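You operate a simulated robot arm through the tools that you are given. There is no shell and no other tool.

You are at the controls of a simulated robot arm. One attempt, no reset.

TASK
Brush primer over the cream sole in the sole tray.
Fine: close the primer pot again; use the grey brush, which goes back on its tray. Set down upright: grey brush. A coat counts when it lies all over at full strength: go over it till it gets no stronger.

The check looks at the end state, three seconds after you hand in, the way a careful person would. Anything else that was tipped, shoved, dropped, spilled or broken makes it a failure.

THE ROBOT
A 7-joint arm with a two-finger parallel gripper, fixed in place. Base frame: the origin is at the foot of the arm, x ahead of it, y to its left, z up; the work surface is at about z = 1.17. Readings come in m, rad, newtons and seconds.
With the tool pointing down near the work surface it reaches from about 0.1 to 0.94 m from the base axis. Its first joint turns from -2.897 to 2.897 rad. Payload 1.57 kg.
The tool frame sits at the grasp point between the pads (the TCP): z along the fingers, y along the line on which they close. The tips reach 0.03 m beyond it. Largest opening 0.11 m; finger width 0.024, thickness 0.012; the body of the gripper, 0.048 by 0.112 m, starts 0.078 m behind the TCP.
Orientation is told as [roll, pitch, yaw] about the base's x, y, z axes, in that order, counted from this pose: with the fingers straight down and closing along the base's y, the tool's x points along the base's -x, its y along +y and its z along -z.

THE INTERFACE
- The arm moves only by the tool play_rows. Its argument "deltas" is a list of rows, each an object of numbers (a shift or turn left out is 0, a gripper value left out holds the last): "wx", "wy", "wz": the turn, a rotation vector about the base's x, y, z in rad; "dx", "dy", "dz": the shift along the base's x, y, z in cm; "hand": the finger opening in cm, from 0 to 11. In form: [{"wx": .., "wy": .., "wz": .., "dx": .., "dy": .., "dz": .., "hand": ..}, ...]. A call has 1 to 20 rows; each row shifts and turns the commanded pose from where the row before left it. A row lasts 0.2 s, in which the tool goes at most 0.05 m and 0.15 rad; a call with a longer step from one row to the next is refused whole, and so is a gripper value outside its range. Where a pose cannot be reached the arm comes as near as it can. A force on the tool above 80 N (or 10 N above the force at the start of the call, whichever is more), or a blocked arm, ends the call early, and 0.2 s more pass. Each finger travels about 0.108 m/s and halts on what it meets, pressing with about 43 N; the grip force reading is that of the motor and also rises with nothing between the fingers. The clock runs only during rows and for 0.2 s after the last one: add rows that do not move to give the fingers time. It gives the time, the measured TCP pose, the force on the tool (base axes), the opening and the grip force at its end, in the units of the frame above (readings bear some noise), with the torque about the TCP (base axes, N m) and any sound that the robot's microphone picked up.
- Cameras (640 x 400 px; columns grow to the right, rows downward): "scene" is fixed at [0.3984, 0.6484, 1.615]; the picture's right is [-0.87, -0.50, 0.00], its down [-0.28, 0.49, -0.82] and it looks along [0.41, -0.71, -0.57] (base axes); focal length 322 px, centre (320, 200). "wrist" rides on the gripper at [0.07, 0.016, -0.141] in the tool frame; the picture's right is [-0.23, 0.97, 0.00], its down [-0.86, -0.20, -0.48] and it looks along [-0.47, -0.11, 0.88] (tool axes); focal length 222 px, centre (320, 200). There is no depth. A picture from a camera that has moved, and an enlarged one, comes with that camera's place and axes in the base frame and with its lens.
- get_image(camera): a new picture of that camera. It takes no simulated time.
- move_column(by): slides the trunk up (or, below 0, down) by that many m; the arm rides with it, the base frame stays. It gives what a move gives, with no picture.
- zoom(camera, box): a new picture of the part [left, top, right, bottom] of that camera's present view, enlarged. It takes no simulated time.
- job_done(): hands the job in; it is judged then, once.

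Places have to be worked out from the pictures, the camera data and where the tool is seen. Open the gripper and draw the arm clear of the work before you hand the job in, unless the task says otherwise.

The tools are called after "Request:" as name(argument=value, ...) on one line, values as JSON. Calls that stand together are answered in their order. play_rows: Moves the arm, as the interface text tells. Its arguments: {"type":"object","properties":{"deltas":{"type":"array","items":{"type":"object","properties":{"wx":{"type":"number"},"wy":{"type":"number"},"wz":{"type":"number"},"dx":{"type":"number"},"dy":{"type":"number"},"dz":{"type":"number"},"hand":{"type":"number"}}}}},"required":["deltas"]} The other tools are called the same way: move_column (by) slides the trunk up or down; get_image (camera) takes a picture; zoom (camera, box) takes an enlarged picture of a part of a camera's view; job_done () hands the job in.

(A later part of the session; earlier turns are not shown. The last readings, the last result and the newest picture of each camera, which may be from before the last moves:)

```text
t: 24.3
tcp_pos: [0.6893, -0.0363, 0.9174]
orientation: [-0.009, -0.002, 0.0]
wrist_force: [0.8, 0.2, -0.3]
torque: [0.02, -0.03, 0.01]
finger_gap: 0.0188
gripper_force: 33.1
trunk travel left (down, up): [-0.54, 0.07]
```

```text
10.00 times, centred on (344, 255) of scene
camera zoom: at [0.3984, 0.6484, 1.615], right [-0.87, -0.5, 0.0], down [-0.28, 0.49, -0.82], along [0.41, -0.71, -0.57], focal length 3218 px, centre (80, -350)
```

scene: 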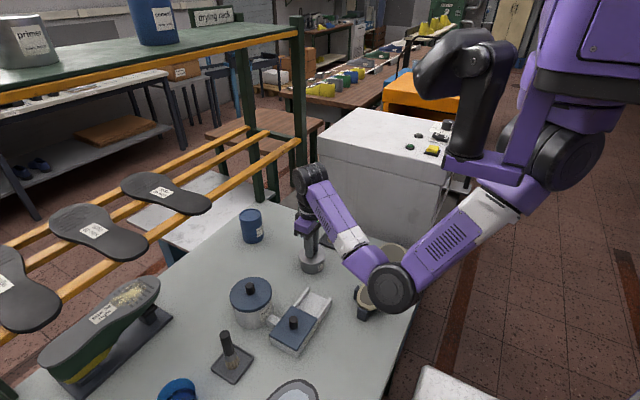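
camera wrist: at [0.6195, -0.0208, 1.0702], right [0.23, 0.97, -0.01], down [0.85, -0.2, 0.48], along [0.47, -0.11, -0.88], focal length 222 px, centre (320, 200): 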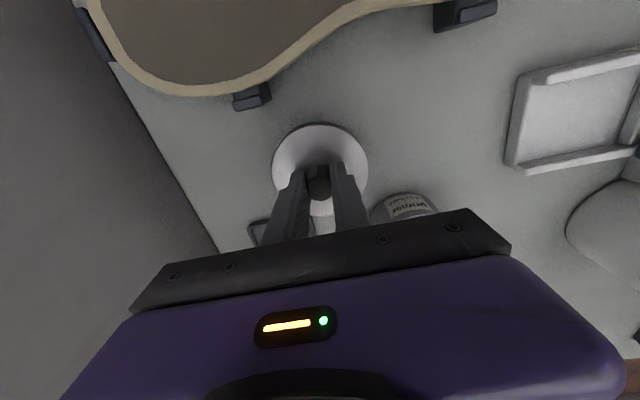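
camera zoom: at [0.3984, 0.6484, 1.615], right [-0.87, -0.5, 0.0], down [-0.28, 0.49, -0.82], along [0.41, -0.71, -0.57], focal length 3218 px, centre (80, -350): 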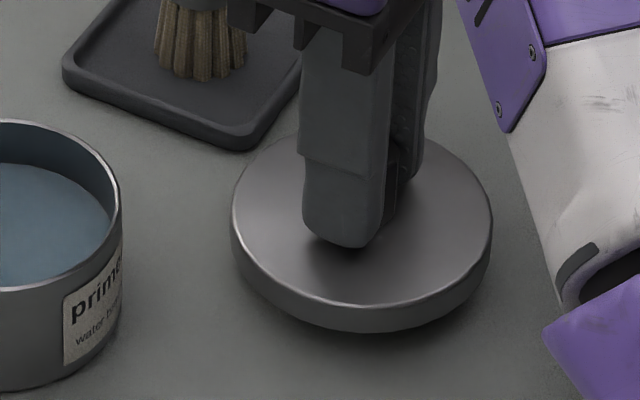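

No contact yet and there's a small shadow gap; I continue in 2 mm steps.

Request:
play_rows(deltas=[{"dz": -0.2}, {"dz": -0.2}, {}])

Request:
play_rows(deltas=[{"dz": -0.2}, {}])

Request:
zoom(camera="scene", box=[312, 235, 376, 275])

```text
t: 25.1
tcp_pos: [0.69, -0.0384, 0.9146]
orientation: [-0.006, -0.003, 0.0]
wrist_force: [0.7, 0.3, -1.0]
torque: [-0.02, -0.01, 0.0]
finger_gap: 0.0186
gripper_force: 33.0
trunk travel left (down, up): [-0.54, 0.07]
```

```text
t: 25.7
tcp_pos: [0.6911, -0.0387, 0.9118]
orientation: [-0.008, -0.005, -0.001]
wrist_force: [0.4, 0.1, 0.7]
torque: [0.02, -0.01, 0.03]
finger_gap: 0.019
gripper_force: 33.5
trunk travel left (down, up): [-0.54, 0.07]
```

```text
10.00 times, centred on (344, 255) of scene
camera zoom: at [0.3984, 0.6484, 1.615], right [-0.87, -0.5, 0.0], down [-0.28, 0.49, -0.82], along [0.41, -0.71, -0.57], focal length 3218 px, centre (80, -350)
```

zoom: 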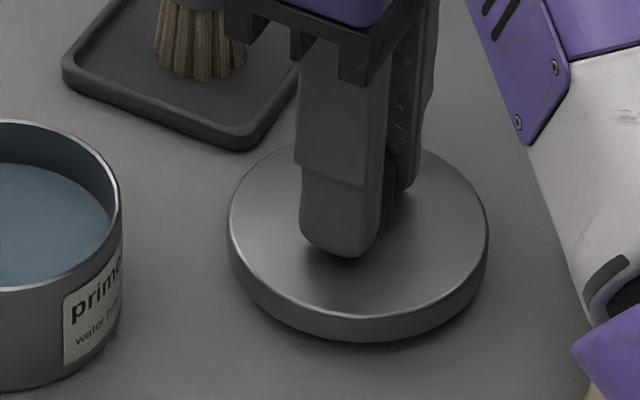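

Almost down; continue.

Request:
play_rows(deltas=[{"dz": -0.15}, {"dz": -0.15}, {}])

Request:
zoom(camera="scene", box=[312, 235, 376, 275])

```text
t: 26.5
tcp_pos: [0.6911, -0.0392, 0.9078]
orientation: [-0.006, -0.003, 0.0]
wrist_force: [0.3, 0.2, -0.2]
torque: [0.02, -0.06, 0.02]
finger_gap: 0.0191
gripper_force: 33.3
trunk travel left (down, up): [-0.54, 0.07]
```

```text
10.00 times, centred on (344, 255) of scene
camera zoom: at [0.3984, 0.6484, 1.615], right [-0.87, -0.5, 0.0], down [-0.28, 0.49, -0.82], along [0.41, -0.71, -0.57], focal length 3218 px, centre (80, -350)
```

zoom: 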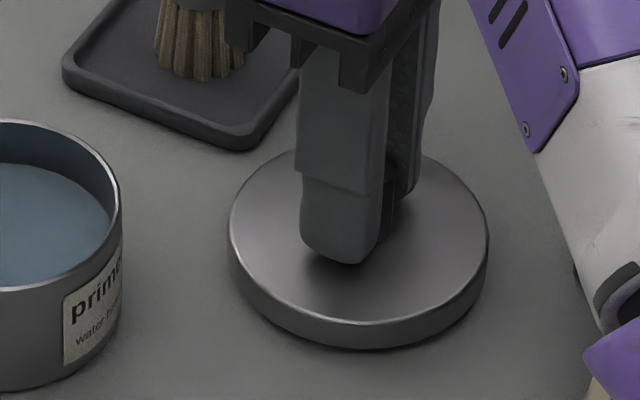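

Request:
play_rows(deltas=[{"dz": -0.15}, {}])

Request:
play_rows(deltas=[{"dz": -0.15}, {}])

Request:
zoom(camera="scene", box=[312, 235, 376, 275])

```text
t: 27.1
tcp_pos: [0.691, -0.0389, 0.9071]
orientation: [-0.007, -0.003, -0.002]
wrist_force: [-0.7, 0.2, -0.9]
torque: [0.01, -0.01, -0.03]
finger_gap: 0.0189
gripper_force: 32.9
trunk travel left (down, up): [-0.54, 0.07]
```

```text
t: 27.7
tcp_pos: [0.6906, -0.0383, 0.9063]
orientation: [-0.007, -0.002, 0.001]
wrist_force: [-0.1, -0.8, 0.3]
torque: [0.01, 0.0, 0.02]
finger_gap: 0.019
gripper_force: 32.9
trunk travel left (down, up): [-0.54, 0.07]
```

```text
10.00 times, centred on (344, 255) of scene
camera zoom: at [0.3984, 0.6484, 1.615], right [-0.87, -0.5, 0.0], down [-0.28, 0.49, -0.82], along [0.41, -0.71, -0.57], focal length 3218 px, centre (80, -350)
```

zoom: 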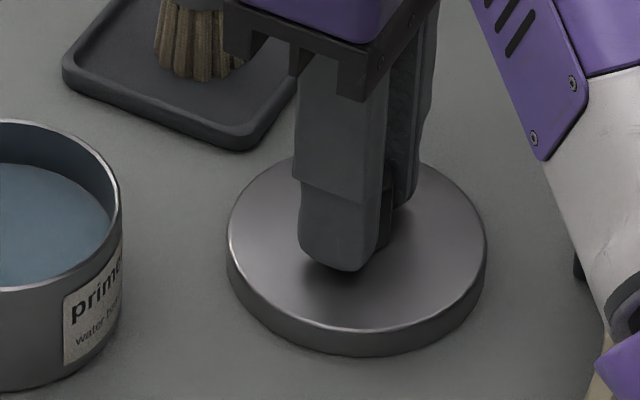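

Request:
play_rows(deltas=[{"dz": -0.15}, {}])

Request:
play_rows(deltas=[{"dz": -0.15}, {}])

Request:
zoom(camera="scene", box=[312, 235, 376, 275])

```text
t: 28.3
tcp_pos: [0.6906, -0.0374, 0.9041]
orientation: [-0.007, -0.004, -0.001]
wrist_force: [0.1, -0.2, 0.0]
torque: [0.02, 0.01, -0.01]
finger_gap: 0.0188
gripper_force: 33.6
trunk travel left (down, up): [-0.54, 0.07]
```

```text
t: 28.9
tcp_pos: [0.6907, -0.039, 0.9041]
orientation: [-0.007, -0.003, 0.001]
wrist_force: [-0.1, -0.5, 0.5]
torque: [-0.02, -0.05, -0.02]
finger_gap: 0.0189
gripper_force: 32.4
trunk travel left (down, up): [-0.54, 0.07]
```

```text
10.00 times, centred on (344, 255) of scene
camera zoom: at [0.3984, 0.6484, 1.615], right [-0.87, -0.5, 0.0], down [-0.28, 0.49, -0.82], along [0.41, -0.71, -0.57], focal length 3218 px, centre (80, -350)
```

zoom: 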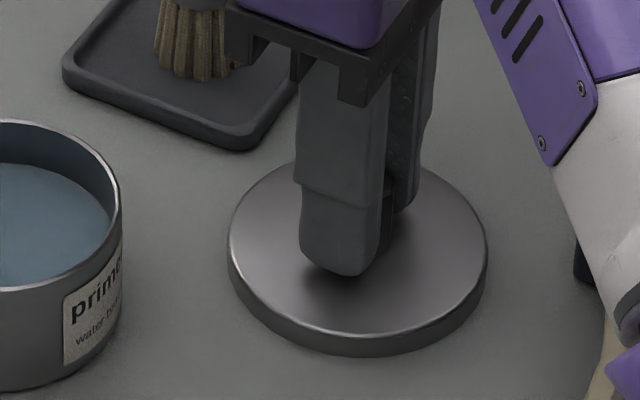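

The lid is resting on the table now (edge no longer moves down). Release gently and rise.

Request:
play_rows(deltas=[{"hand": 2.5}, {"hand": 4}, {"hand": 6}, {"dz": 1}, {"dz": 2}, {"dz": 3}, {"dz": 4}, {"dz": 4}, {}])

Request:
get_image(camera="wrist")

Request:
zoom(camera="scene", box=[272, 210, 368, 270])

```text
t: 30.9
tcp_pos: [0.6915, -0.0368, 1.0435]
orientation: [-0.008, -0.003, -0.001]
wrist_force: [0.2, 0.2, -0.4]
torque: [0.01, 0.0, -0.05]
finger_gap: 0.0602
gripper_force: 0.1
trunk travel left (down, up): [-0.54, 0.07]
```

```text
taken
camera wrist: at [0.6203, -0.0184, 1.1839], right [0.23, 0.97, -0.01], down [0.85, -0.2, 0.48], along [0.47, -0.11, -0.88], focal length 222 px, centre (320, 200)
```

wrist: 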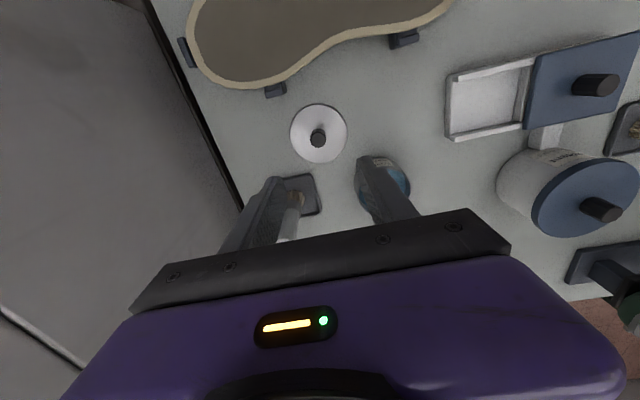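

```text
6.67 times, centred on (320, 240) of scene
camera zoom: at [0.3984, 0.6484, 1.615], right [-0.87, -0.5, 0.0], down [-0.28, 0.49, -0.82], along [0.41, -0.71, -0.57], focal length 2145 px, centre (320, -67)
```

zoom: 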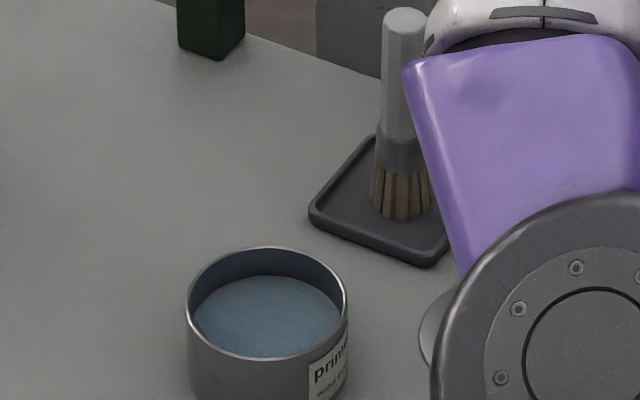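

Lid rests fine. Grey brush axis comes out at (0.779,-0.100), top z≈0.98. I move above it and check.

Request:
play_rows(deltas=[{"dz": 2}, {"dx": 3, "dy": -2}, {"dx": 3, "dy": -2.3}, {"dx": 2.75, "dy": -2}, {}])

Request:
get_image(camera="wrist")

Request:
get_image(camera="scene")

```text
t: 32.1
tcp_pos: [0.7785, -0.1014, 1.0633]
orientation: [-0.008, -0.003, 0.0]
wrist_force: [-0.4, 0.7, -0.1]
torque: [0.01, -0.02, -0.05]
finger_gap: 0.0602
gripper_force: 0.1
trunk travel left (down, up): [-0.54, 0.07]
```

```text
taken
camera wrist: at [0.7079, -0.0824, 1.2034], right [0.23, 0.97, -0.01], down [0.85, -0.2, 0.48], along [0.47, -0.11, -0.88], focal length 222 px, centre (320, 200)
```

wrist: 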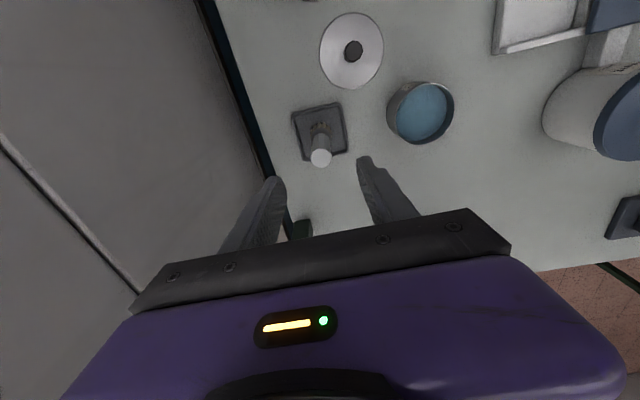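

```text
taken
```

scene: 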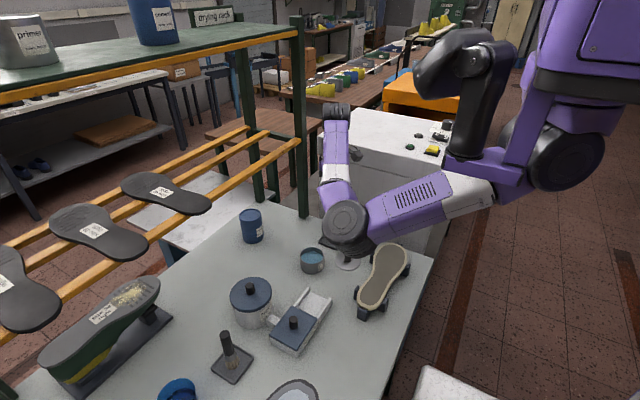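

Brush handle is centred under the gripper. Descend to TCP z≈0.951 and close on the handle.

Request:
play_rows(deltas=[{"dx": 0.1, "dy": 0.1, "dz": -2}, {"dz": -2}, {"dz": -2}, {"dz": -2}, {"dz": -2}, {"dz": -1.2}, {}])

Request:
get_image(camera="wrist")

```text
t: 33.7
tcp_pos: [0.7804, -0.1004, 0.95]
orientation: [-0.005, -0.003, -0.001]
wrist_force: [0.6, 0.0, 0.1]
torque: [0.03, -0.01, 0.01]
finger_gap: 0.0599
gripper_force: 0.1
trunk travel left (down, up): [-0.54, 0.07]
```

```text
taken
camera wrist: at [0.7099, -0.0829, 1.0903], right [0.23, 0.97, -0.01], down [0.85, -0.2, 0.48], along [0.47, -0.11, -0.88], focal length 222 px, centre (320, 200)
```

wrist: 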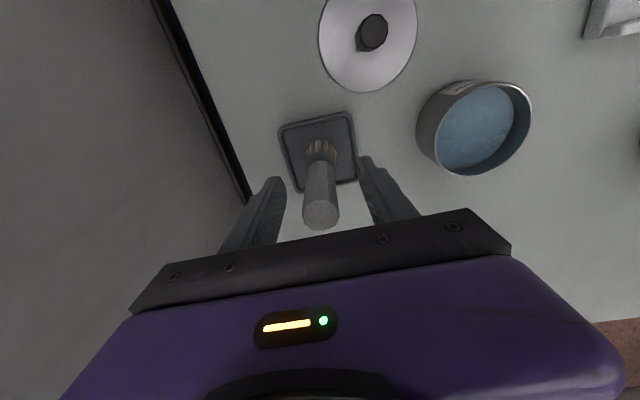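

Request:
play_rows(deltas=[{"hand": 4}, {"hand": 2}, {"hand": 0.5}, {}, {}])

Request:
zoom(camera="scene", box=[282, 190, 378, 250])

Request:
zoom(camera="wrist", box=[240, 80, 400, 240])

```text
t: 34.9
tcp_pos: [0.7816, -0.1, 0.9499]
orientation: [-0.008, -0.001, 0.001]
wrist_force: [-0.8, -0.2, 0.0]
torque: [0.0, -0.04, 0.0]
finger_gap: 0.0218
gripper_force: 35.0
trunk travel left (down, up): [-0.54, 0.07]
```

```text
6.67 times, centred on (330, 220) of scene
camera zoom: at [0.3984, 0.6484, 1.615], right [-0.87, -0.5, 0.0], down [-0.28, 0.49, -0.82], along [0.41, -0.71, -0.57], focal length 2145 px, centre (253, 67)
```

zoom: 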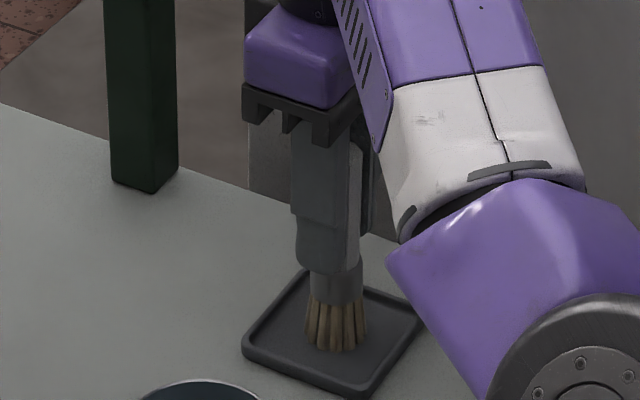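

```text
2.50 times, centred on (320, 160) of wrist
camera zoom: at [0.7098, -0.083, 1.0904], right [0.23, 0.97, -0.01], down [0.85, -0.2, 0.48], along [0.47, -0.11, -0.88], focal length 555 px, centre (320, 300)
```

zoom: 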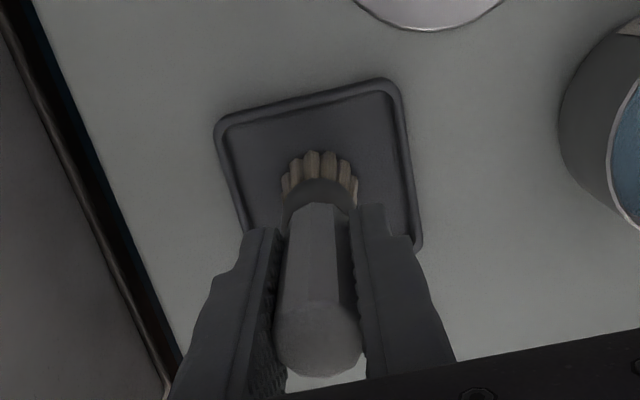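

Brush gripped (gap 21.8 mm). Lift straight up 8.5 cm and move above the open pot at (0.780, 0.035).

Request:
play_rows(deltas=[{"dz": 1}, {"dz": 2}, {"dz": 2}, {"dz": 2}, {"dz": 1.5}, {"dy": 3}, {"dy": 3}, {"dy": 3}, {"dy": 3}, {"dy": 1.5}, {}])

Request:
get_image(camera="wrist")

Request:
zoom(camera="scene", box=[272, 200, 368, 280])

```text
t: 37.3
tcp_pos: [0.7784, 0.0359, 1.0355]
orientation: [-0.008, -0.004, 0.002]
wrist_force: [0.0, 0.4, -0.6]
torque: [0.01, 0.01, 0.0]
finger_gap: 0.0216
gripper_force: 35.1
trunk travel left (down, up): [-0.54, 0.07]
```

```text
taken
camera wrist: at [0.707, 0.0537, 1.1754], right [0.23, 0.97, -0.01], down [0.85, -0.2, 0.48], along [0.47, -0.11, -0.88], focal length 222 px, centre (320, 200)
```

wrist: 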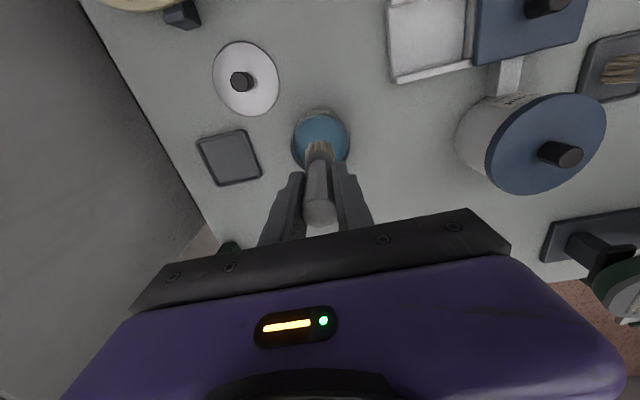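

```text
5.00 times, centred on (320, 240) of scene
camera zoom: at [0.3984, 0.6484, 1.615], right [-0.87, -0.5, 0.0], down [-0.28, 0.49, -0.82], along [0.41, -0.71, -0.57], focal length 1609 px, centre (320, 0)
```

zoom: 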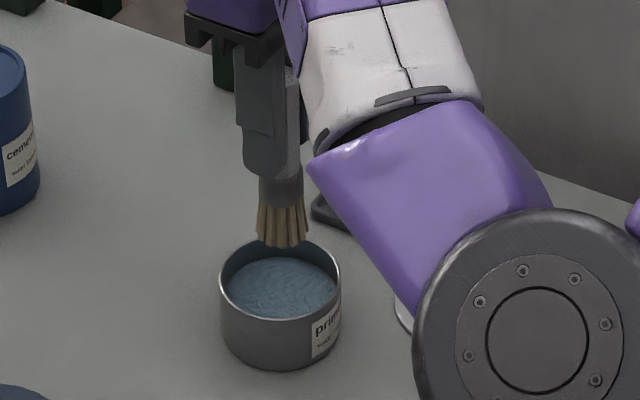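

Brush hangs over the pot centre. Dip down to bristle end ≈0.87 (TCP 0.958), dwell, and look.

Request:
play_rows(deltas=[{"dz": -2}, {"dz": -2}, {"dz": -1.5}, {"dz": -1.2}, {"dz": -1}, {}])

Request:
zoom(camera="scene", box=[272, 210, 368, 290])

```text
t: 38.6
tcp_pos: [0.7795, 0.0334, 0.9681]
orientation: [-0.008, -0.017, -0.001]
wrist_force: [-13.1, -2.9, 40.3]
torque: [0.05, 1.07, 0.05]
finger_gap: 0.0219
gripper_force: 35.0
trunk travel left (down, up): [-0.54, 0.07]
stopped in row 6: the force on the tool passed its limit at 82 N (the readings are from after the stop); the commanded pose is now the measured one
```

```text
5.00 times, centred on (320, 250) of scene
camera zoom: at [0.3984, 0.6484, 1.615], right [-0.87, -0.5, 0.0], down [-0.28, 0.49, -0.82], along [0.41, -0.71, -0.57], focal length 1609 px, centre (320, -50)
```

zoom: 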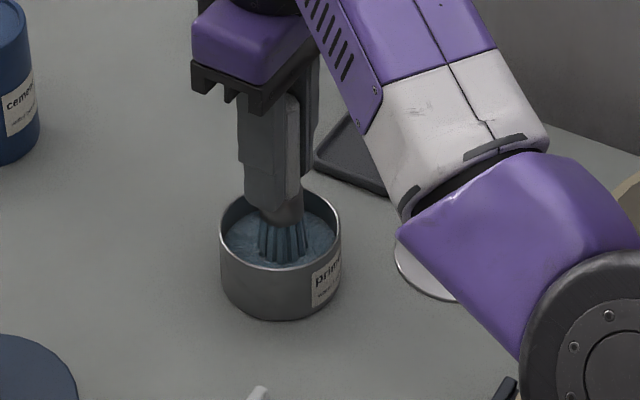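

The bristles hit the pot's bottom (40 N) and are now wetted blue. I lift right away and check the brush in the grip.

Request:
play_rows(deltas=[{"dz": 0.5}, {"dz": 1}, {}, {"dz": 1.5}, {"dz": 2}, {"dz": 2}, {}])

Request:
zoom(camera="scene", box=[272, 200, 368, 280])

Request:
zoom(camera="wrist", box=[240, 80, 400, 240])

```text
t: 40.2
tcp_pos: [0.7823, 0.0324, 1.035]
orientation: [-0.007, -0.012, 0.001]
wrist_force: [-0.5, 0.2, -0.8]
torque: [0.0, -0.02, 0.0]
finger_gap: 0.0215
gripper_force: 34.9
trunk travel left (down, up): [-0.54, 0.07]
```

```text
5.00 times, centred on (320, 240) of scene
camera zoom: at [0.3984, 0.6484, 1.615], right [-0.87, -0.5, 0.0], down [-0.28, 0.49, -0.82], along [0.41, -0.71, -0.57], focal length 1609 px, centre (320, 0)
```

zoom: 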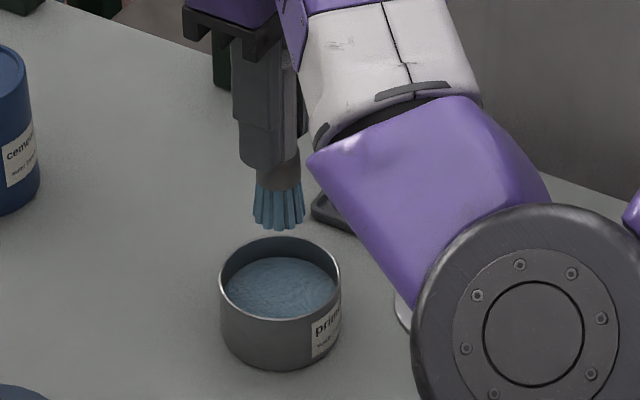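

```text
2.50 times, centred on (320, 160) of wrist
camera zoom: at [0.7105, 0.0498, 1.1747], right [0.23, 0.97, 0.0], down [0.85, -0.2, 0.49], along [0.48, -0.11, -0.87], focal length 555 px, centre (320, 300)
```

zoom: 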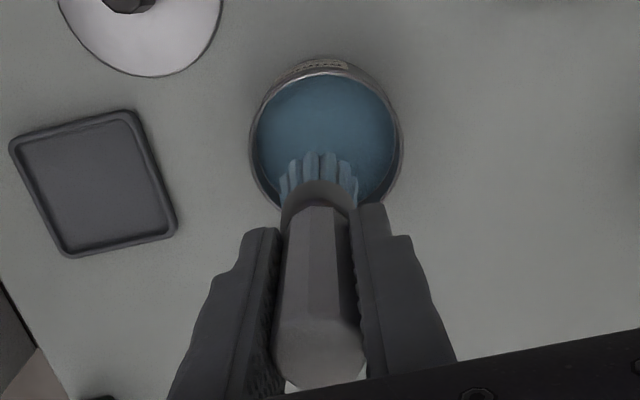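

The brush is loaded with blue primer (it slid up ~7 mm in the grip). I level the pitch, then carry it at y≈0.035 (clear of the lid) to hover above the sole and survey it.

Request:
play_rows(deltas=[{"dz": 1.5, "wy": 0.009}, {}, {"dx": -3, "dy": 0.3}, {"dx": -3}, {"dx": -3}, {"dx": -3}, {"dx": -3}, {"dx": -3}, {}])

Request:
get_image(camera="wrist")

Request:
get_image(camera="scene")

```text
t: 42.2
tcp_pos: [0.6026, 0.0377, 1.049]
orientation: [-0.007, -0.004, -0.001]
wrist_force: [0.5, -0.1, -0.1]
torque: [0.0, 0.01, 0.0]
finger_gap: 0.022
gripper_force: 34.6
trunk travel left (down, up): [-0.54, 0.07]
```

```text
taken
camera wrist: at [0.5329, 0.0556, 1.189], right [0.23, 0.97, -0.01], down [0.85, -0.2, 0.48], along [0.47, -0.11, -0.88], focal length 222 px, centre (320, 200)
```

wrist: 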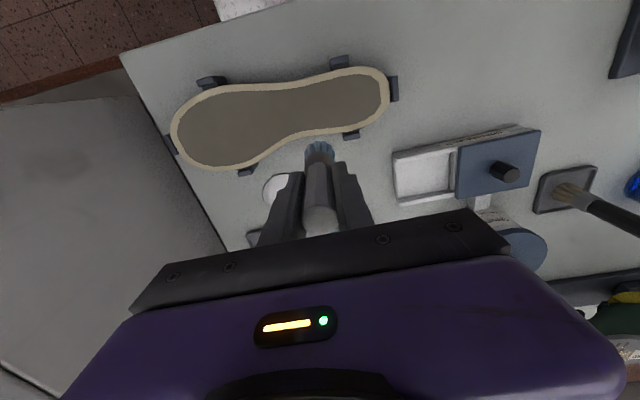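

```text
taken
```

scene: 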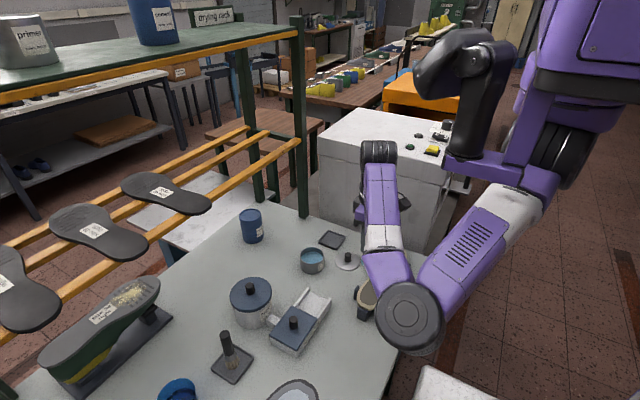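

Excellent overhead view of the sole. Zooming to map its outline.

Request:
zoom(camera="wrist", box=[152, 40, 408, 200])

Request:
zoom(camera="wrist", box=[240, 90, 400, 240])

```text
2.50 times, centred on (280, 120) of wrist
camera zoom: at [0.5329, 0.0556, 1.189], right [0.23, 0.97, -0.01], down [0.85, -0.2, 0.48], along [0.47, -0.11, -0.88], focal length 555 px, centre (420, 400)
```

zoom: 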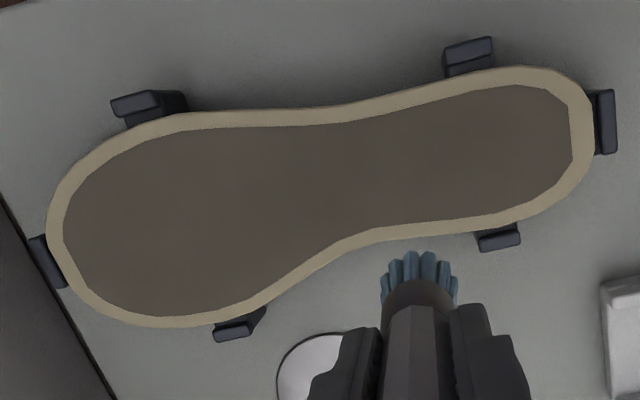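

```text
2.67 times, centred on (320, 165) of wrist
camera zoom: at [0.5329, 0.0556, 1.189], right [0.23, 0.97, -0.01], down [0.85, -0.2, 0.48], along [0.47, -0.11, -0.88], focal length 592 px, centre (320, 293)
```

zoom: 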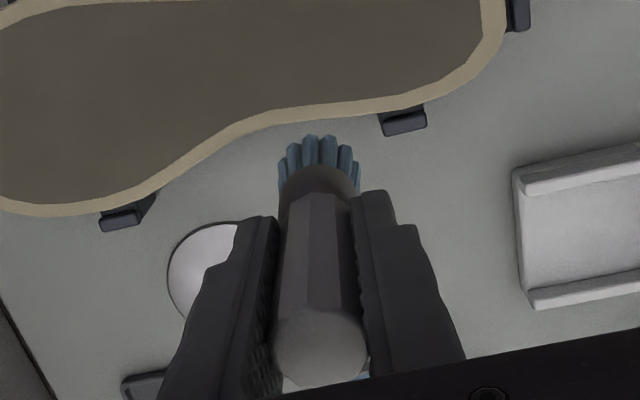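

Sole top spans roughly y −0.14…0.13, x 0.52…0.61, z≈0.905. I move over its middle and feel for contact in small steps.

Request:
play_rows(deltas=[{"dx": -2, "dy": -2.4}, {"dx": -2.2, "dy": -2.4}, {"dz": -2}, {"dz": -1.5}, {"dz": -0.5}, {}])

Request:
get_image(camera="wrist")

Request:
zoom(camera="scene", box=[312, 220, 472, 340])

```text
t: 43.6
tcp_pos: [0.5795, -0.0113, 1.0038]
orientation: [-0.004, -0.004, 0.0]
wrist_force: [-0.2, -0.4, -0.2]
torque: [-0.03, 0.01, 0.01]
finger_gap: 0.0213
gripper_force: 34.0
out of reach, approached as far as the arm can: row 2
trunk travel left (down, up): [-0.54, 0.07]
```

```text
taken
camera wrist: at [0.5096, 0.0066, 1.1433], right [0.23, 0.97, -0.01], down [0.85, -0.2, 0.48], along [0.47, -0.11, -0.88], focal length 222 px, centre (320, 200)
```

wrist: 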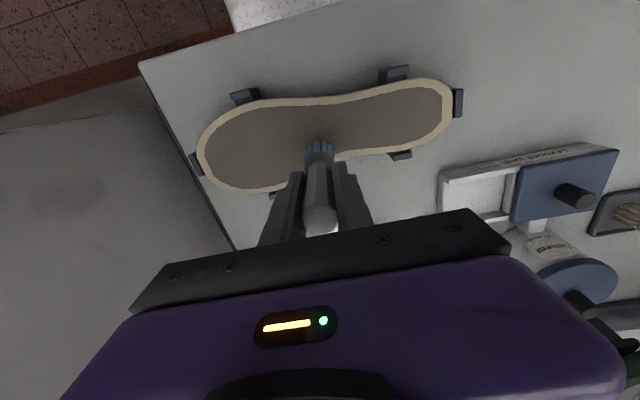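

```text
3.33 times, centred on (392, 280) of scene
camera zoom: at [0.3984, 0.6484, 1.615], right [-0.87, -0.5, 0.0], down [-0.28, 0.49, -0.82], along [0.41, -0.71, -0.57], focal length 1072 px, centre (80, -67)
```

zoom: 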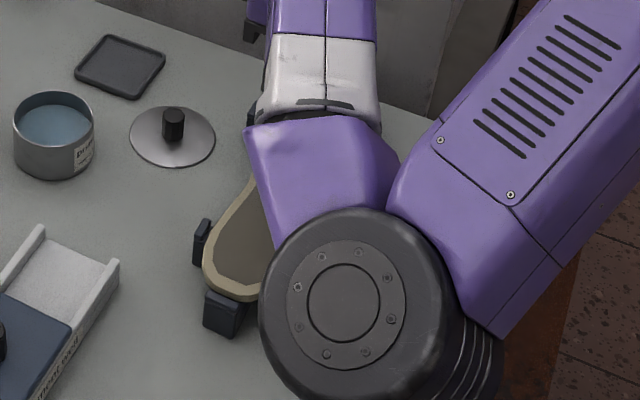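

The arm can't fold closer than x≈0.58 at this trunk height. I raise the trunk by 6.5 cm (more vertical distance to the shoulder) and then lower the tool back.

Request:
move_column(by=0.065)

Request:
play_rows(deltas=[{"dz": -2}, {"dz": -2}, {"dz": -2}, {"dx": -1}, {"dx": -1}, {"dx": -1}, {"dx": -1}, {}])

Request:
get_image(camera="wrist")

Request:
get_image(camera="scene")

```text
t: 44.7
tcp_pos: [0.5801, -0.0111, 1.0667]
orientation: [-0.007, -0.003, 0.0]
wrist_force: [-0.5, -0.2, -1.2]
torque: [-0.01, 0.0, 0.0]
finger_gap: 0.0216
gripper_force: 34.7
trunk travel left (down, up): [-0.605, 0.005]
```

```text
t: 46.5
tcp_pos: [0.5424, -0.01, 1.0076]
orientation: [-0.008, -0.003, 0.0]
wrist_force: [0.4, -0.6, -0.9]
torque: [0.0, -0.01, 0.0]
finger_gap: 0.0217
gripper_force: 34.4
trunk travel left (down, up): [-0.605, 0.005]
```

```text
taken
camera wrist: at [0.4706, 0.0073, 1.148], right [0.23, 0.97, -0.01], down [0.85, -0.2, 0.48], along [0.47, -0.11, -0.88], focal length 222 px, centre (320, 200)
```

wrist: 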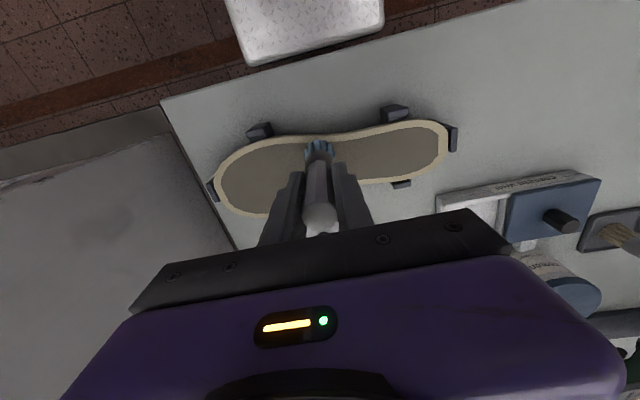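

```text
taken
```

scene: 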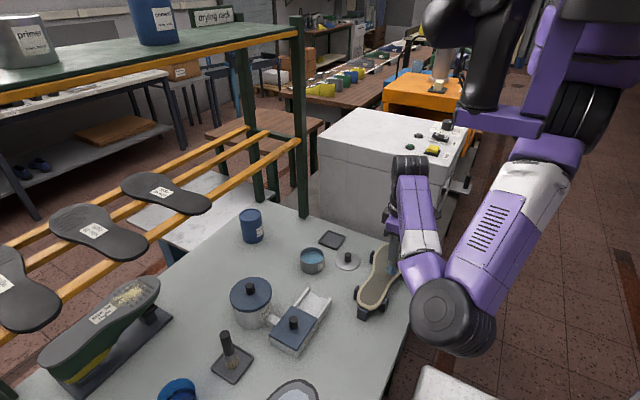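

Reach is now fine. Center over the sole (x≈0.558) and step down to feel contact.

Request:
play_rows(deltas=[{"dx": 1.5}, {"dz": -0.6}, {"dz": -0.4}, {}])

Request:
play_rows(deltas=[{"dz": -0.3}, {}])

Request:
zoom(camera="wrist", box=[200, 100, 480, 240])

Request:
zoom(camera="scene", box=[340, 230, 436, 320])

```text
t: 47.5
tcp_pos: [0.5558, -0.0106, 0.9982]
orientation: [-0.007, -0.004, 0.0]
wrist_force: [0.5, -0.4, -1.1]
torque: [-0.01, -0.01, -0.03]
finger_gap: 0.0214
gripper_force: 34.6
trunk travel left (down, up): [-0.605, 0.005]
```

```text
t: 48.1
tcp_pos: [0.5549, -0.0114, 0.9955]
orientation: [-0.008, -0.003, 0.0]
wrist_force: [0.1, 0.1, -0.6]
torque: [0.01, 0.0, -0.02]
finger_gap: 0.0217
gripper_force: 34.6
trunk travel left (down, up): [-0.605, 0.005]
```

```text
2.29 times, centred on (340, 170) of wrist
camera zoom: at [0.4849, 0.0068, 1.1362], right [0.23, 0.97, -0.01], down [0.85, -0.2, 0.48], along [0.47, -0.11, -0.88], focal length 508 px, centre (274, 269)
```

zoom: 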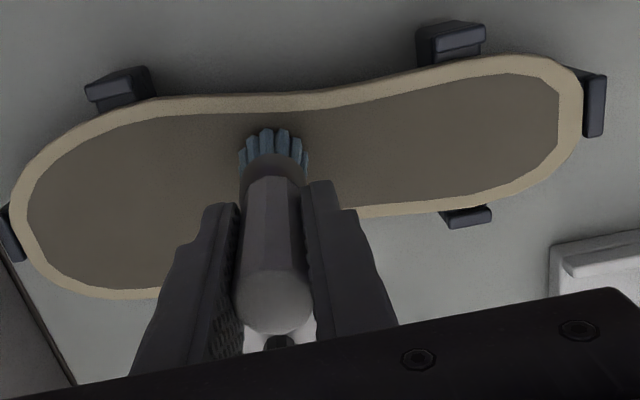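

```text
4.44 times, centred on (388, 275) of scene
camera zoom: at [0.3984, 0.6484, 1.615], right [-0.87, -0.5, 0.0], down [-0.28, 0.49, -0.82], along [0.41, -0.71, -0.57], focal length 1430 px, centre (18, -133)
```

zoom: 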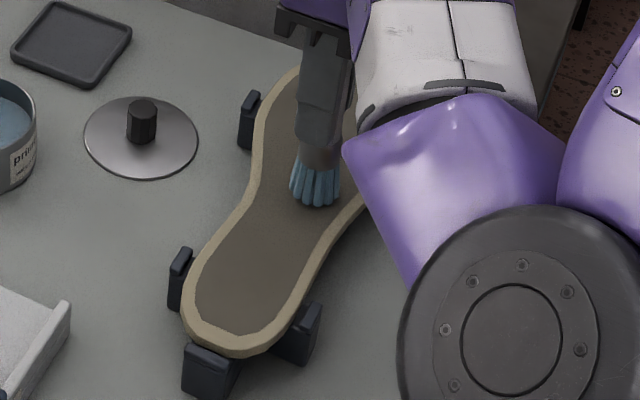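

No contact yet; continue in 2 mm steps.

Request:
play_rows(deltas=[{"dz": -0.2}, {}])

Request:
play_rows(deltas=[{"dz": -0.2}, {}])

Request:
play_rows(deltas=[{"dz": -0.2}, {}])

Request:
zoom(camera="wrist", box=[260, 120, 380, 195])

Request:
zoom(camera="scene", box=[356, 240, 420, 280])

```text
t: 48.7
tcp_pos: [0.5552, -0.0098, 0.9935]
orientation: [-0.006, -0.003, 0.0]
wrist_force: [-0.1, 0.2, -0.5]
torque: [-0.03, 0.01, 0.0]
finger_gap: 0.0215
gripper_force: 34.2
trunk travel left (down, up): [-0.605, 0.005]
```

```text
t: 49.3
tcp_pos: [0.5553, -0.0108, 0.9915]
orientation: [-0.006, -0.006, -0.001]
wrist_force: [-0.2, 2.6, 12.7]
torque: [0.46, -0.09, 0.06]
finger_gap: 0.0216
gripper_force: 34.7
trunk travel left (down, up): [-0.605, 0.005]
```

```text
t: 49.9
tcp_pos: [0.5561, -0.011, 0.9903]
orientation: [-0.006, -0.005, 0.0]
wrist_force: [0.1, 0.4, 27.7]
torque: [-0.43, -0.15, 0.03]
finger_gap: 0.0217
gripper_force: 34.6
trunk travel left (down, up): [-0.605, 0.005]
```

```text
5.33 times, centred on (320, 158) of wrist
camera zoom: at [0.4836, 0.0071, 1.1303], right [0.23, 0.97, -0.01], down [0.85, -0.2, 0.48], along [0.47, -0.12, -0.87], focal length 1185 px, centre (320, 427)
```

zoom: 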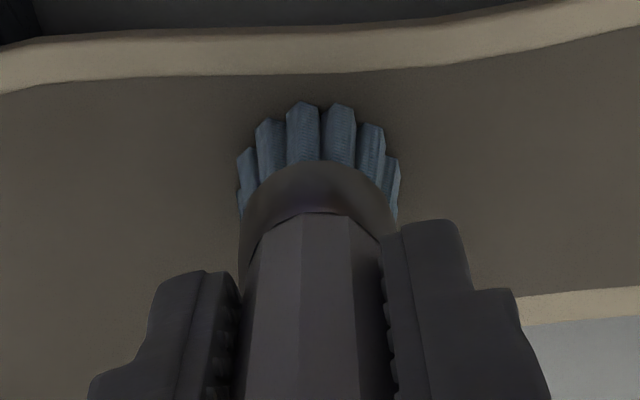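

```text
10.00 times, centred on (388, 260) of scene
camera zoom: at [0.3984, 0.6484, 1.615], right [-0.87, -0.5, 0.0], down [-0.28, 0.49, -0.82], along [0.41, -0.71, -0.57], focal length 3218 px, centre (-360, -400)
```

zoom: 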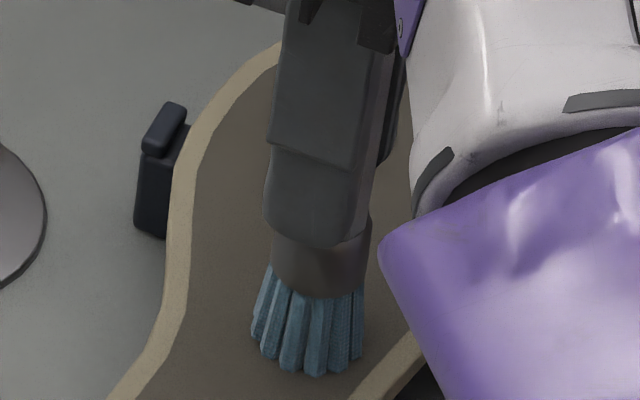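

Contact felt at commanded z≈0.993 (12.7 N at 0.9915). I ease up 2 mm, make a short test stroke along +y and look at the deposit.

Request:
play_rows(deltas=[{"dz": 0.2}, {"dy": 1}, {"dy": 1}, {"dy": 1}, {}])

Request:
zoom(camera="wrist", box=[200, 100, 480, 240])

Request:
zoom(camera="scene", box=[340, 230, 436, 320])

```text
t: 51.1
tcp_pos: [0.5556, 0.0212, 0.9923]
orientation: [-0.005, -0.003, 0.001]
wrist_force: [-0.4, 0.3, -0.6]
torque: [-0.01, -0.01, -0.02]
finger_gap: 0.0216
gripper_force: 34.6
trunk travel left (down, up): [-0.605, 0.005]
```

```text
2.29 times, centred on (340, 170) of wrist
camera zoom: at [0.4849, 0.0379, 1.1323], right [0.23, 0.97, -0.01], down [0.85, -0.2, 0.48], along [0.47, -0.11, -0.88], focal length 508 px, centre (274, 269)
```

zoom: 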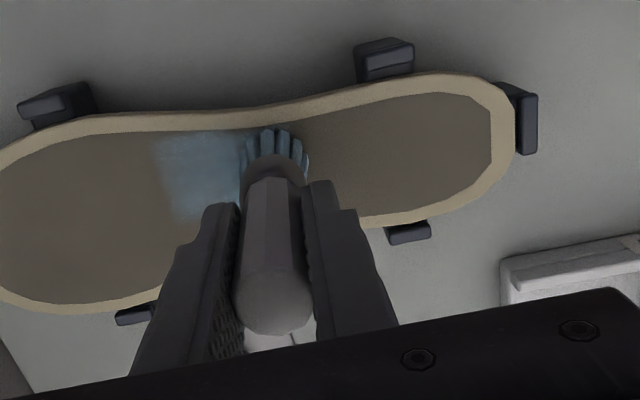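

```text
4.44 times, centred on (388, 275) of scene
camera zoom: at [0.3984, 0.6484, 1.615], right [-0.87, -0.5, 0.0], down [-0.28, 0.49, -0.82], along [0.41, -0.71, -0.57], focal length 1430 px, centre (18, -133)
```

zoom: 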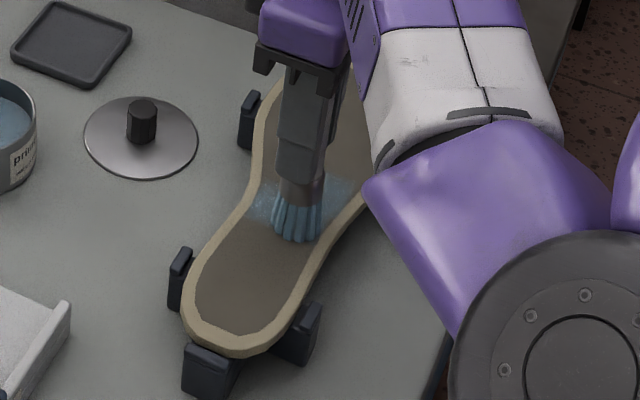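

Primer deposits in a ~4 cm wide band on the brown face. I lower 1 mm for steady light contact and stroke toward the heel end, then back along the next line.

Request:
play_rows(deltas=[{"dz": -0.1}, {"dy": 1, "dx": 0.1}, {"dy": 1, "dx": 0.1}, {"dy": 1, "dx": 0.1}, {"dy": 1, "dx": 0.1}, {"dy": 1, "dx": 0.1}, {"dy": 1, "dx": 0.1}, {"dy": 1, "dx": 0.1}, {"dy": 1, "dx": 0.1}, {"dy": 0.8}, {}])

Request:
zoom(camera="wrist", box=[100, 80, 420, 240])

Request:
zoom(camera="scene", box=[340, 230, 436, 320])

```text
t: 53.5
tcp_pos: [0.5644, 0.1068, 0.9895]
orientation: [-0.006, -0.003, -0.001]
wrist_force: [-0.1, -1.0, 2.3]
torque: [-0.27, -0.05, -0.04]
finger_gap: 0.0213
gripper_force: 35.0
trunk travel left (down, up): [-0.605, 0.005]
```

```text
2.00 times, centred on (260, 160) of wrist
camera zoom: at [0.493, 0.1249, 1.1301], right [0.23, 0.97, 0.0], down [0.85, -0.2, 0.48], along [0.47, -0.11, -0.88], focal length 444 px, centre (440, 280)
```

zoom: 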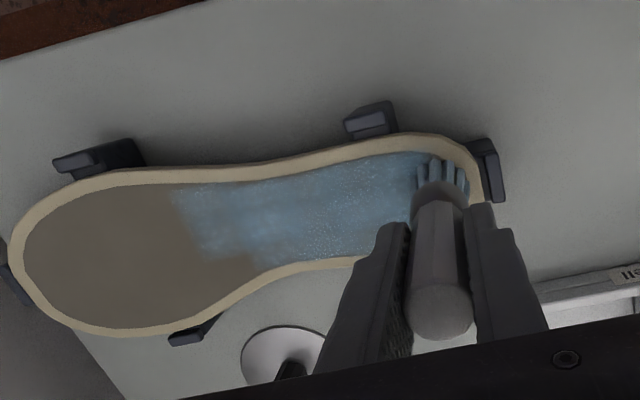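

```text
4.44 times, centred on (388, 275) of scene
camera zoom: at [0.3984, 0.6484, 1.615], right [-0.87, -0.5, 0.0], down [-0.28, 0.49, -0.82], along [0.41, -0.71, -0.57], focal length 1430 px, centre (18, -133)
```

zoom: 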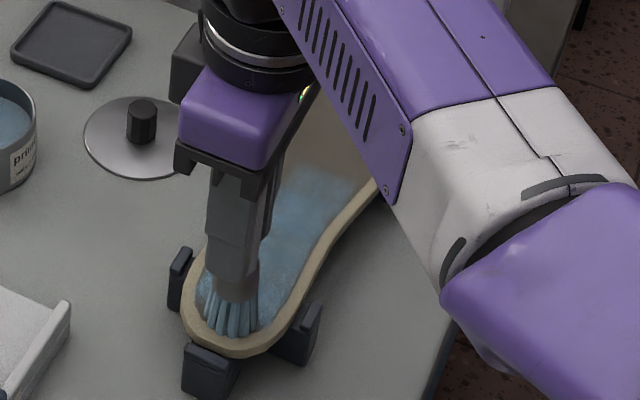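

Coating well. Now stroke back from heel toward the toe along a line shifted slightly to +x.

Request:
play_rows(deltas=[{"dx": 0.8}, {"dy": -1.2}, {"dy": -1.2}, {"dy": -1.2}, {"dy": -1.2, "dx": -0.2}, {"dy": -1.2, "dx": -0.2}, {"dy": -1.2}, {"dy": -1.2}, {"dy": -1.2}, {"dy": -1.2}, {"dy": -1.2, "dx": 0.3}, {"dy": -1.2, "dx": 0.3}, {"dy": -1.2, "dx": 0.3}, {"dy": -1.2, "dx": 0.3}, {"dy": -1.2, "dx": 0.3}, {"dy": -1.2}, {"dy": -1.2}, {"dy": -1.2}, {"dy": -1}, {}])

Request:
zoom(camera="wrist", box=[240, 80, 560, 240])

Request:
zoom(camera="scene", box=[340, 230, 436, 320])

```text
t: 57.7
tcp_pos: [0.5822, -0.1082, 0.9901]
orientation: [-0.004, -0.005, -0.001]
wrist_force: [-0.3, 0.6, 0.0]
torque: [0.01, 0.02, 0.04]
finger_gap: 0.0213
gripper_force: 34.5
trunk travel left (down, up): [-0.605, 0.005]
```

```text
2.00 times, centred on (400, 160) of wrist
camera zoom: at [0.5119, -0.0891, 1.1304], right [0.23, 0.97, -0.01], down [0.85, -0.2, 0.48], along [0.47, -0.11, -0.88], focal length 444 px, centre (160, 280)
```

zoom: 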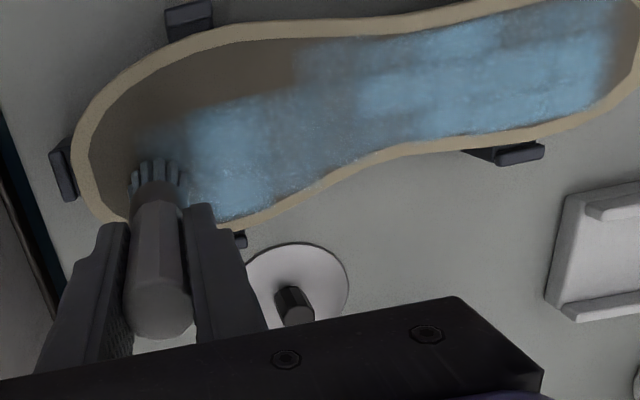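

```text
4.44 times, centred on (388, 275) of scene
camera zoom: at [0.3984, 0.6484, 1.615], right [-0.87, -0.5, 0.0], down [-0.28, 0.49, -0.82], along [0.41, -0.71, -0.57], focal length 1430 px, centre (18, -133)
```

zoom: 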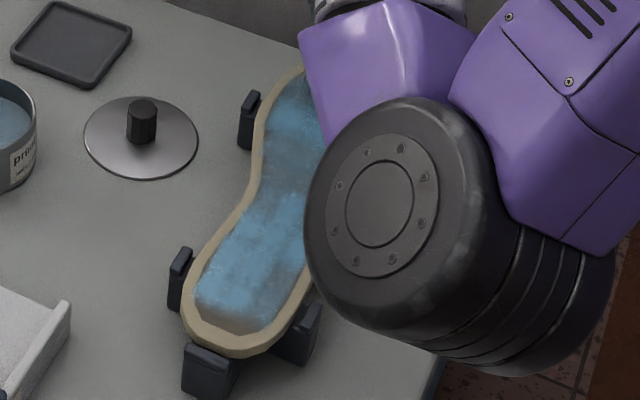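

The coat strengthens with each pass. Sweep round the toe end and back along the −x side.

Request:
play_rows(deltas=[{"dy": -1}, {"dx": -1}, {"dx": -1}, {"dx": -1}, {"dx": -1, "dy": 0.5}, {"dy": 1}, {"dy": 1, "dx": -0.2}, {"dy": 1, "dx": -0.2}, {"dy": 1}, {"dy": 1}, {"dy": 1}, {"dy": 1}, {"dy": 1, "dx": 0.1}, {"dy": 1, "dx": 0.1}, {"dy": 1, "dx": 0.2}, {"dy": 1, "dx": 0.1}, {"dy": 1, "dx": 0.1}, {"dy": 1, "dx": 0.1}, {"dy": 1}, {}])

Request:
get_image(camera="wrist")

Request:
zoom(camera="scene", box=[340, 230, 436, 320])

```text
t: 61.9
tcp_pos: [0.5455, 0.0255, 0.99]
orientation: [-0.007, -0.003, 0.0]
wrist_force: [1.0, -6.6, 9.5]
torque: [-0.41, -0.13, -0.03]
finger_gap: 0.0212
gripper_force: 34.3
trunk travel left (down, up): [-0.605, 0.005]
```

```text
taken
camera wrist: at [0.4741, 0.0439, 1.1297], right [0.23, 0.97, -0.01], down [0.85, -0.2, 0.48], along [0.47, -0.12, -0.88], focal length 222 px, centre (320, 200)
```

wrist: 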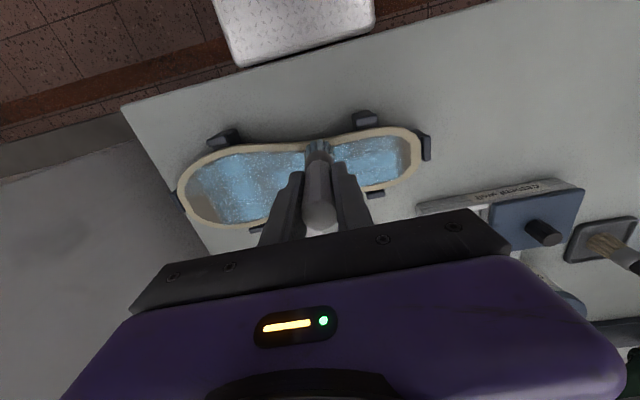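

```text
4.44 times, centred on (388, 275) of scene
camera zoom: at [0.3984, 0.6484, 1.615], right [-0.87, -0.5, 0.0], down [-0.28, 0.49, -0.82], along [0.41, -0.71, -0.57], focal length 1430 px, centre (18, -133)
```

zoom: 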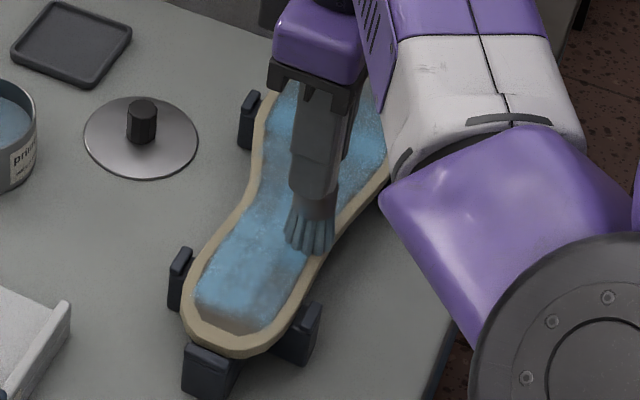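

Coat spreading well; bristles look drier. Finish this line around the heel end, then lift to inspect.

Request:
play_rows(deltas=[{"dy": 1}, {"dy": 1, "dx": 0.1}, {"dy": 1}, {"dy": 1, "dx": 0.1}, {"dy": 1}, {"dy": 1}, {"dy": 1}, {"dy": 1, "dx": 0.3}, {"dy": 0.8, "dx": 0.5}, {"dx": 0.8}, {"dx": 0.8, "dy": -0.3}, {"dx": 0.5, "dy": -1}, {"dz": 2}, {"dz": 3}, {}])

Request:
zoom(camera="wrist", box=[60, 60, 420, 240])

Request:
zoom(camera="scene", box=[340, 230, 436, 320])

```text
t: 65.1
tcp_pos: [0.5773, 0.1027, 1.0384]
orientation: [-0.006, -0.002, 0.0]
wrist_force: [0.6, 0.1, 0.0]
torque: [0.01, -0.02, 0.04]
finger_gap: 0.021
gripper_force: 34.4
trunk travel left (down, up): [-0.605, 0.005]
```

```text
1.78 times, centred on (240, 150) of wrist
camera zoom: at [0.5057, 0.1203, 1.179], right [0.23, 0.97, -0.01], down [0.85, -0.2, 0.48], along [0.47, -0.11, -0.88], focal length 395 px, centre (462, 289)
```

zoom: 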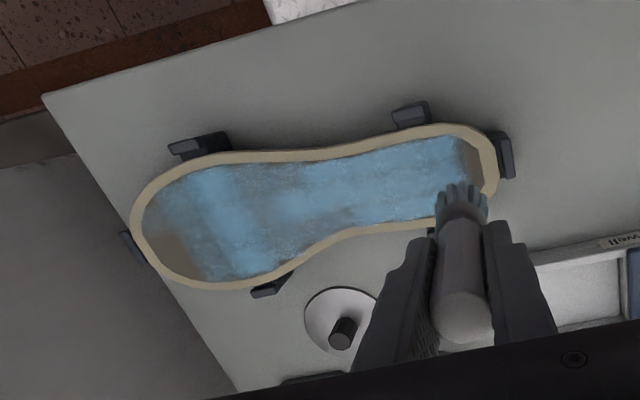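

```text
4.44 times, centred on (388, 275) of scene
camera zoom: at [0.3984, 0.6484, 1.615], right [-0.87, -0.5, 0.0], down [-0.28, 0.49, -0.82], along [0.41, -0.71, -0.57], focal length 1430 px, centre (18, -133)
```

zoom: 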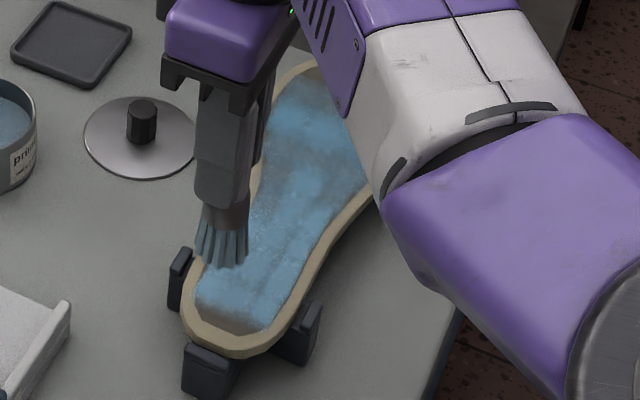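

The heel tip and part of the toe are still bare because the brush ran dry. Go back to the pot (via y≈0.035, clear of lid), and re-dip to just above the pot floor (TCP ≈0.974).

Request:
play_rows(deltas=[{"dz": 1, "dy": -2.2}, {"dy": -2.2}, {"dy": -2.3}, {"dx": 3}, {"dx": 3}, {"dx": 3}, {"dx": 3}, {"dx": 3}, {"dx": 3}, {"dx": 2.2}, {}])

Request:
get_image(camera="wrist")

Request:
zoom(camera="scene", box=[272, 200, 400, 280])

```text
t: 67.5
tcp_pos: [0.7771, 0.0357, 1.0502]
orientation: [-0.007, -0.004, -0.001]
wrist_force: [0.4, 0.9, 0.1]
torque: [-0.04, 0.01, -0.02]
finger_gap: 0.0211
gripper_force: 34.0
trunk travel left (down, up): [-0.605, 0.005]
```

```text
taken
camera wrist: at [0.7065, 0.0536, 1.1912], right [0.23, 0.97, -0.01], down [0.85, -0.2, 0.48], along [0.47, -0.11, -0.88], focal length 222 px, centre (320, 200)
```

wrist: 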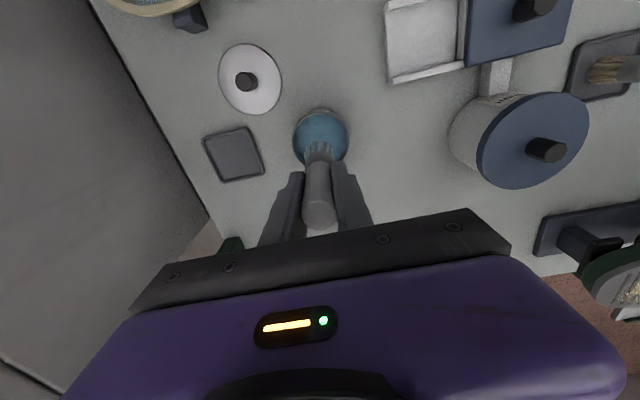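

```text
5.00 times, centred on (336, 240) of scene
camera zoom: at [0.3984, 0.6484, 1.615], right [-0.87, -0.5, 0.0], down [-0.28, 0.49, -0.82], along [0.41, -0.71, -0.57], focal length 1609 px, centre (240, 0)
```

zoom: 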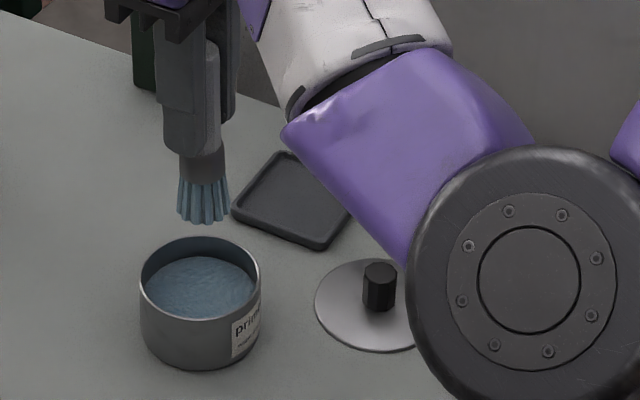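

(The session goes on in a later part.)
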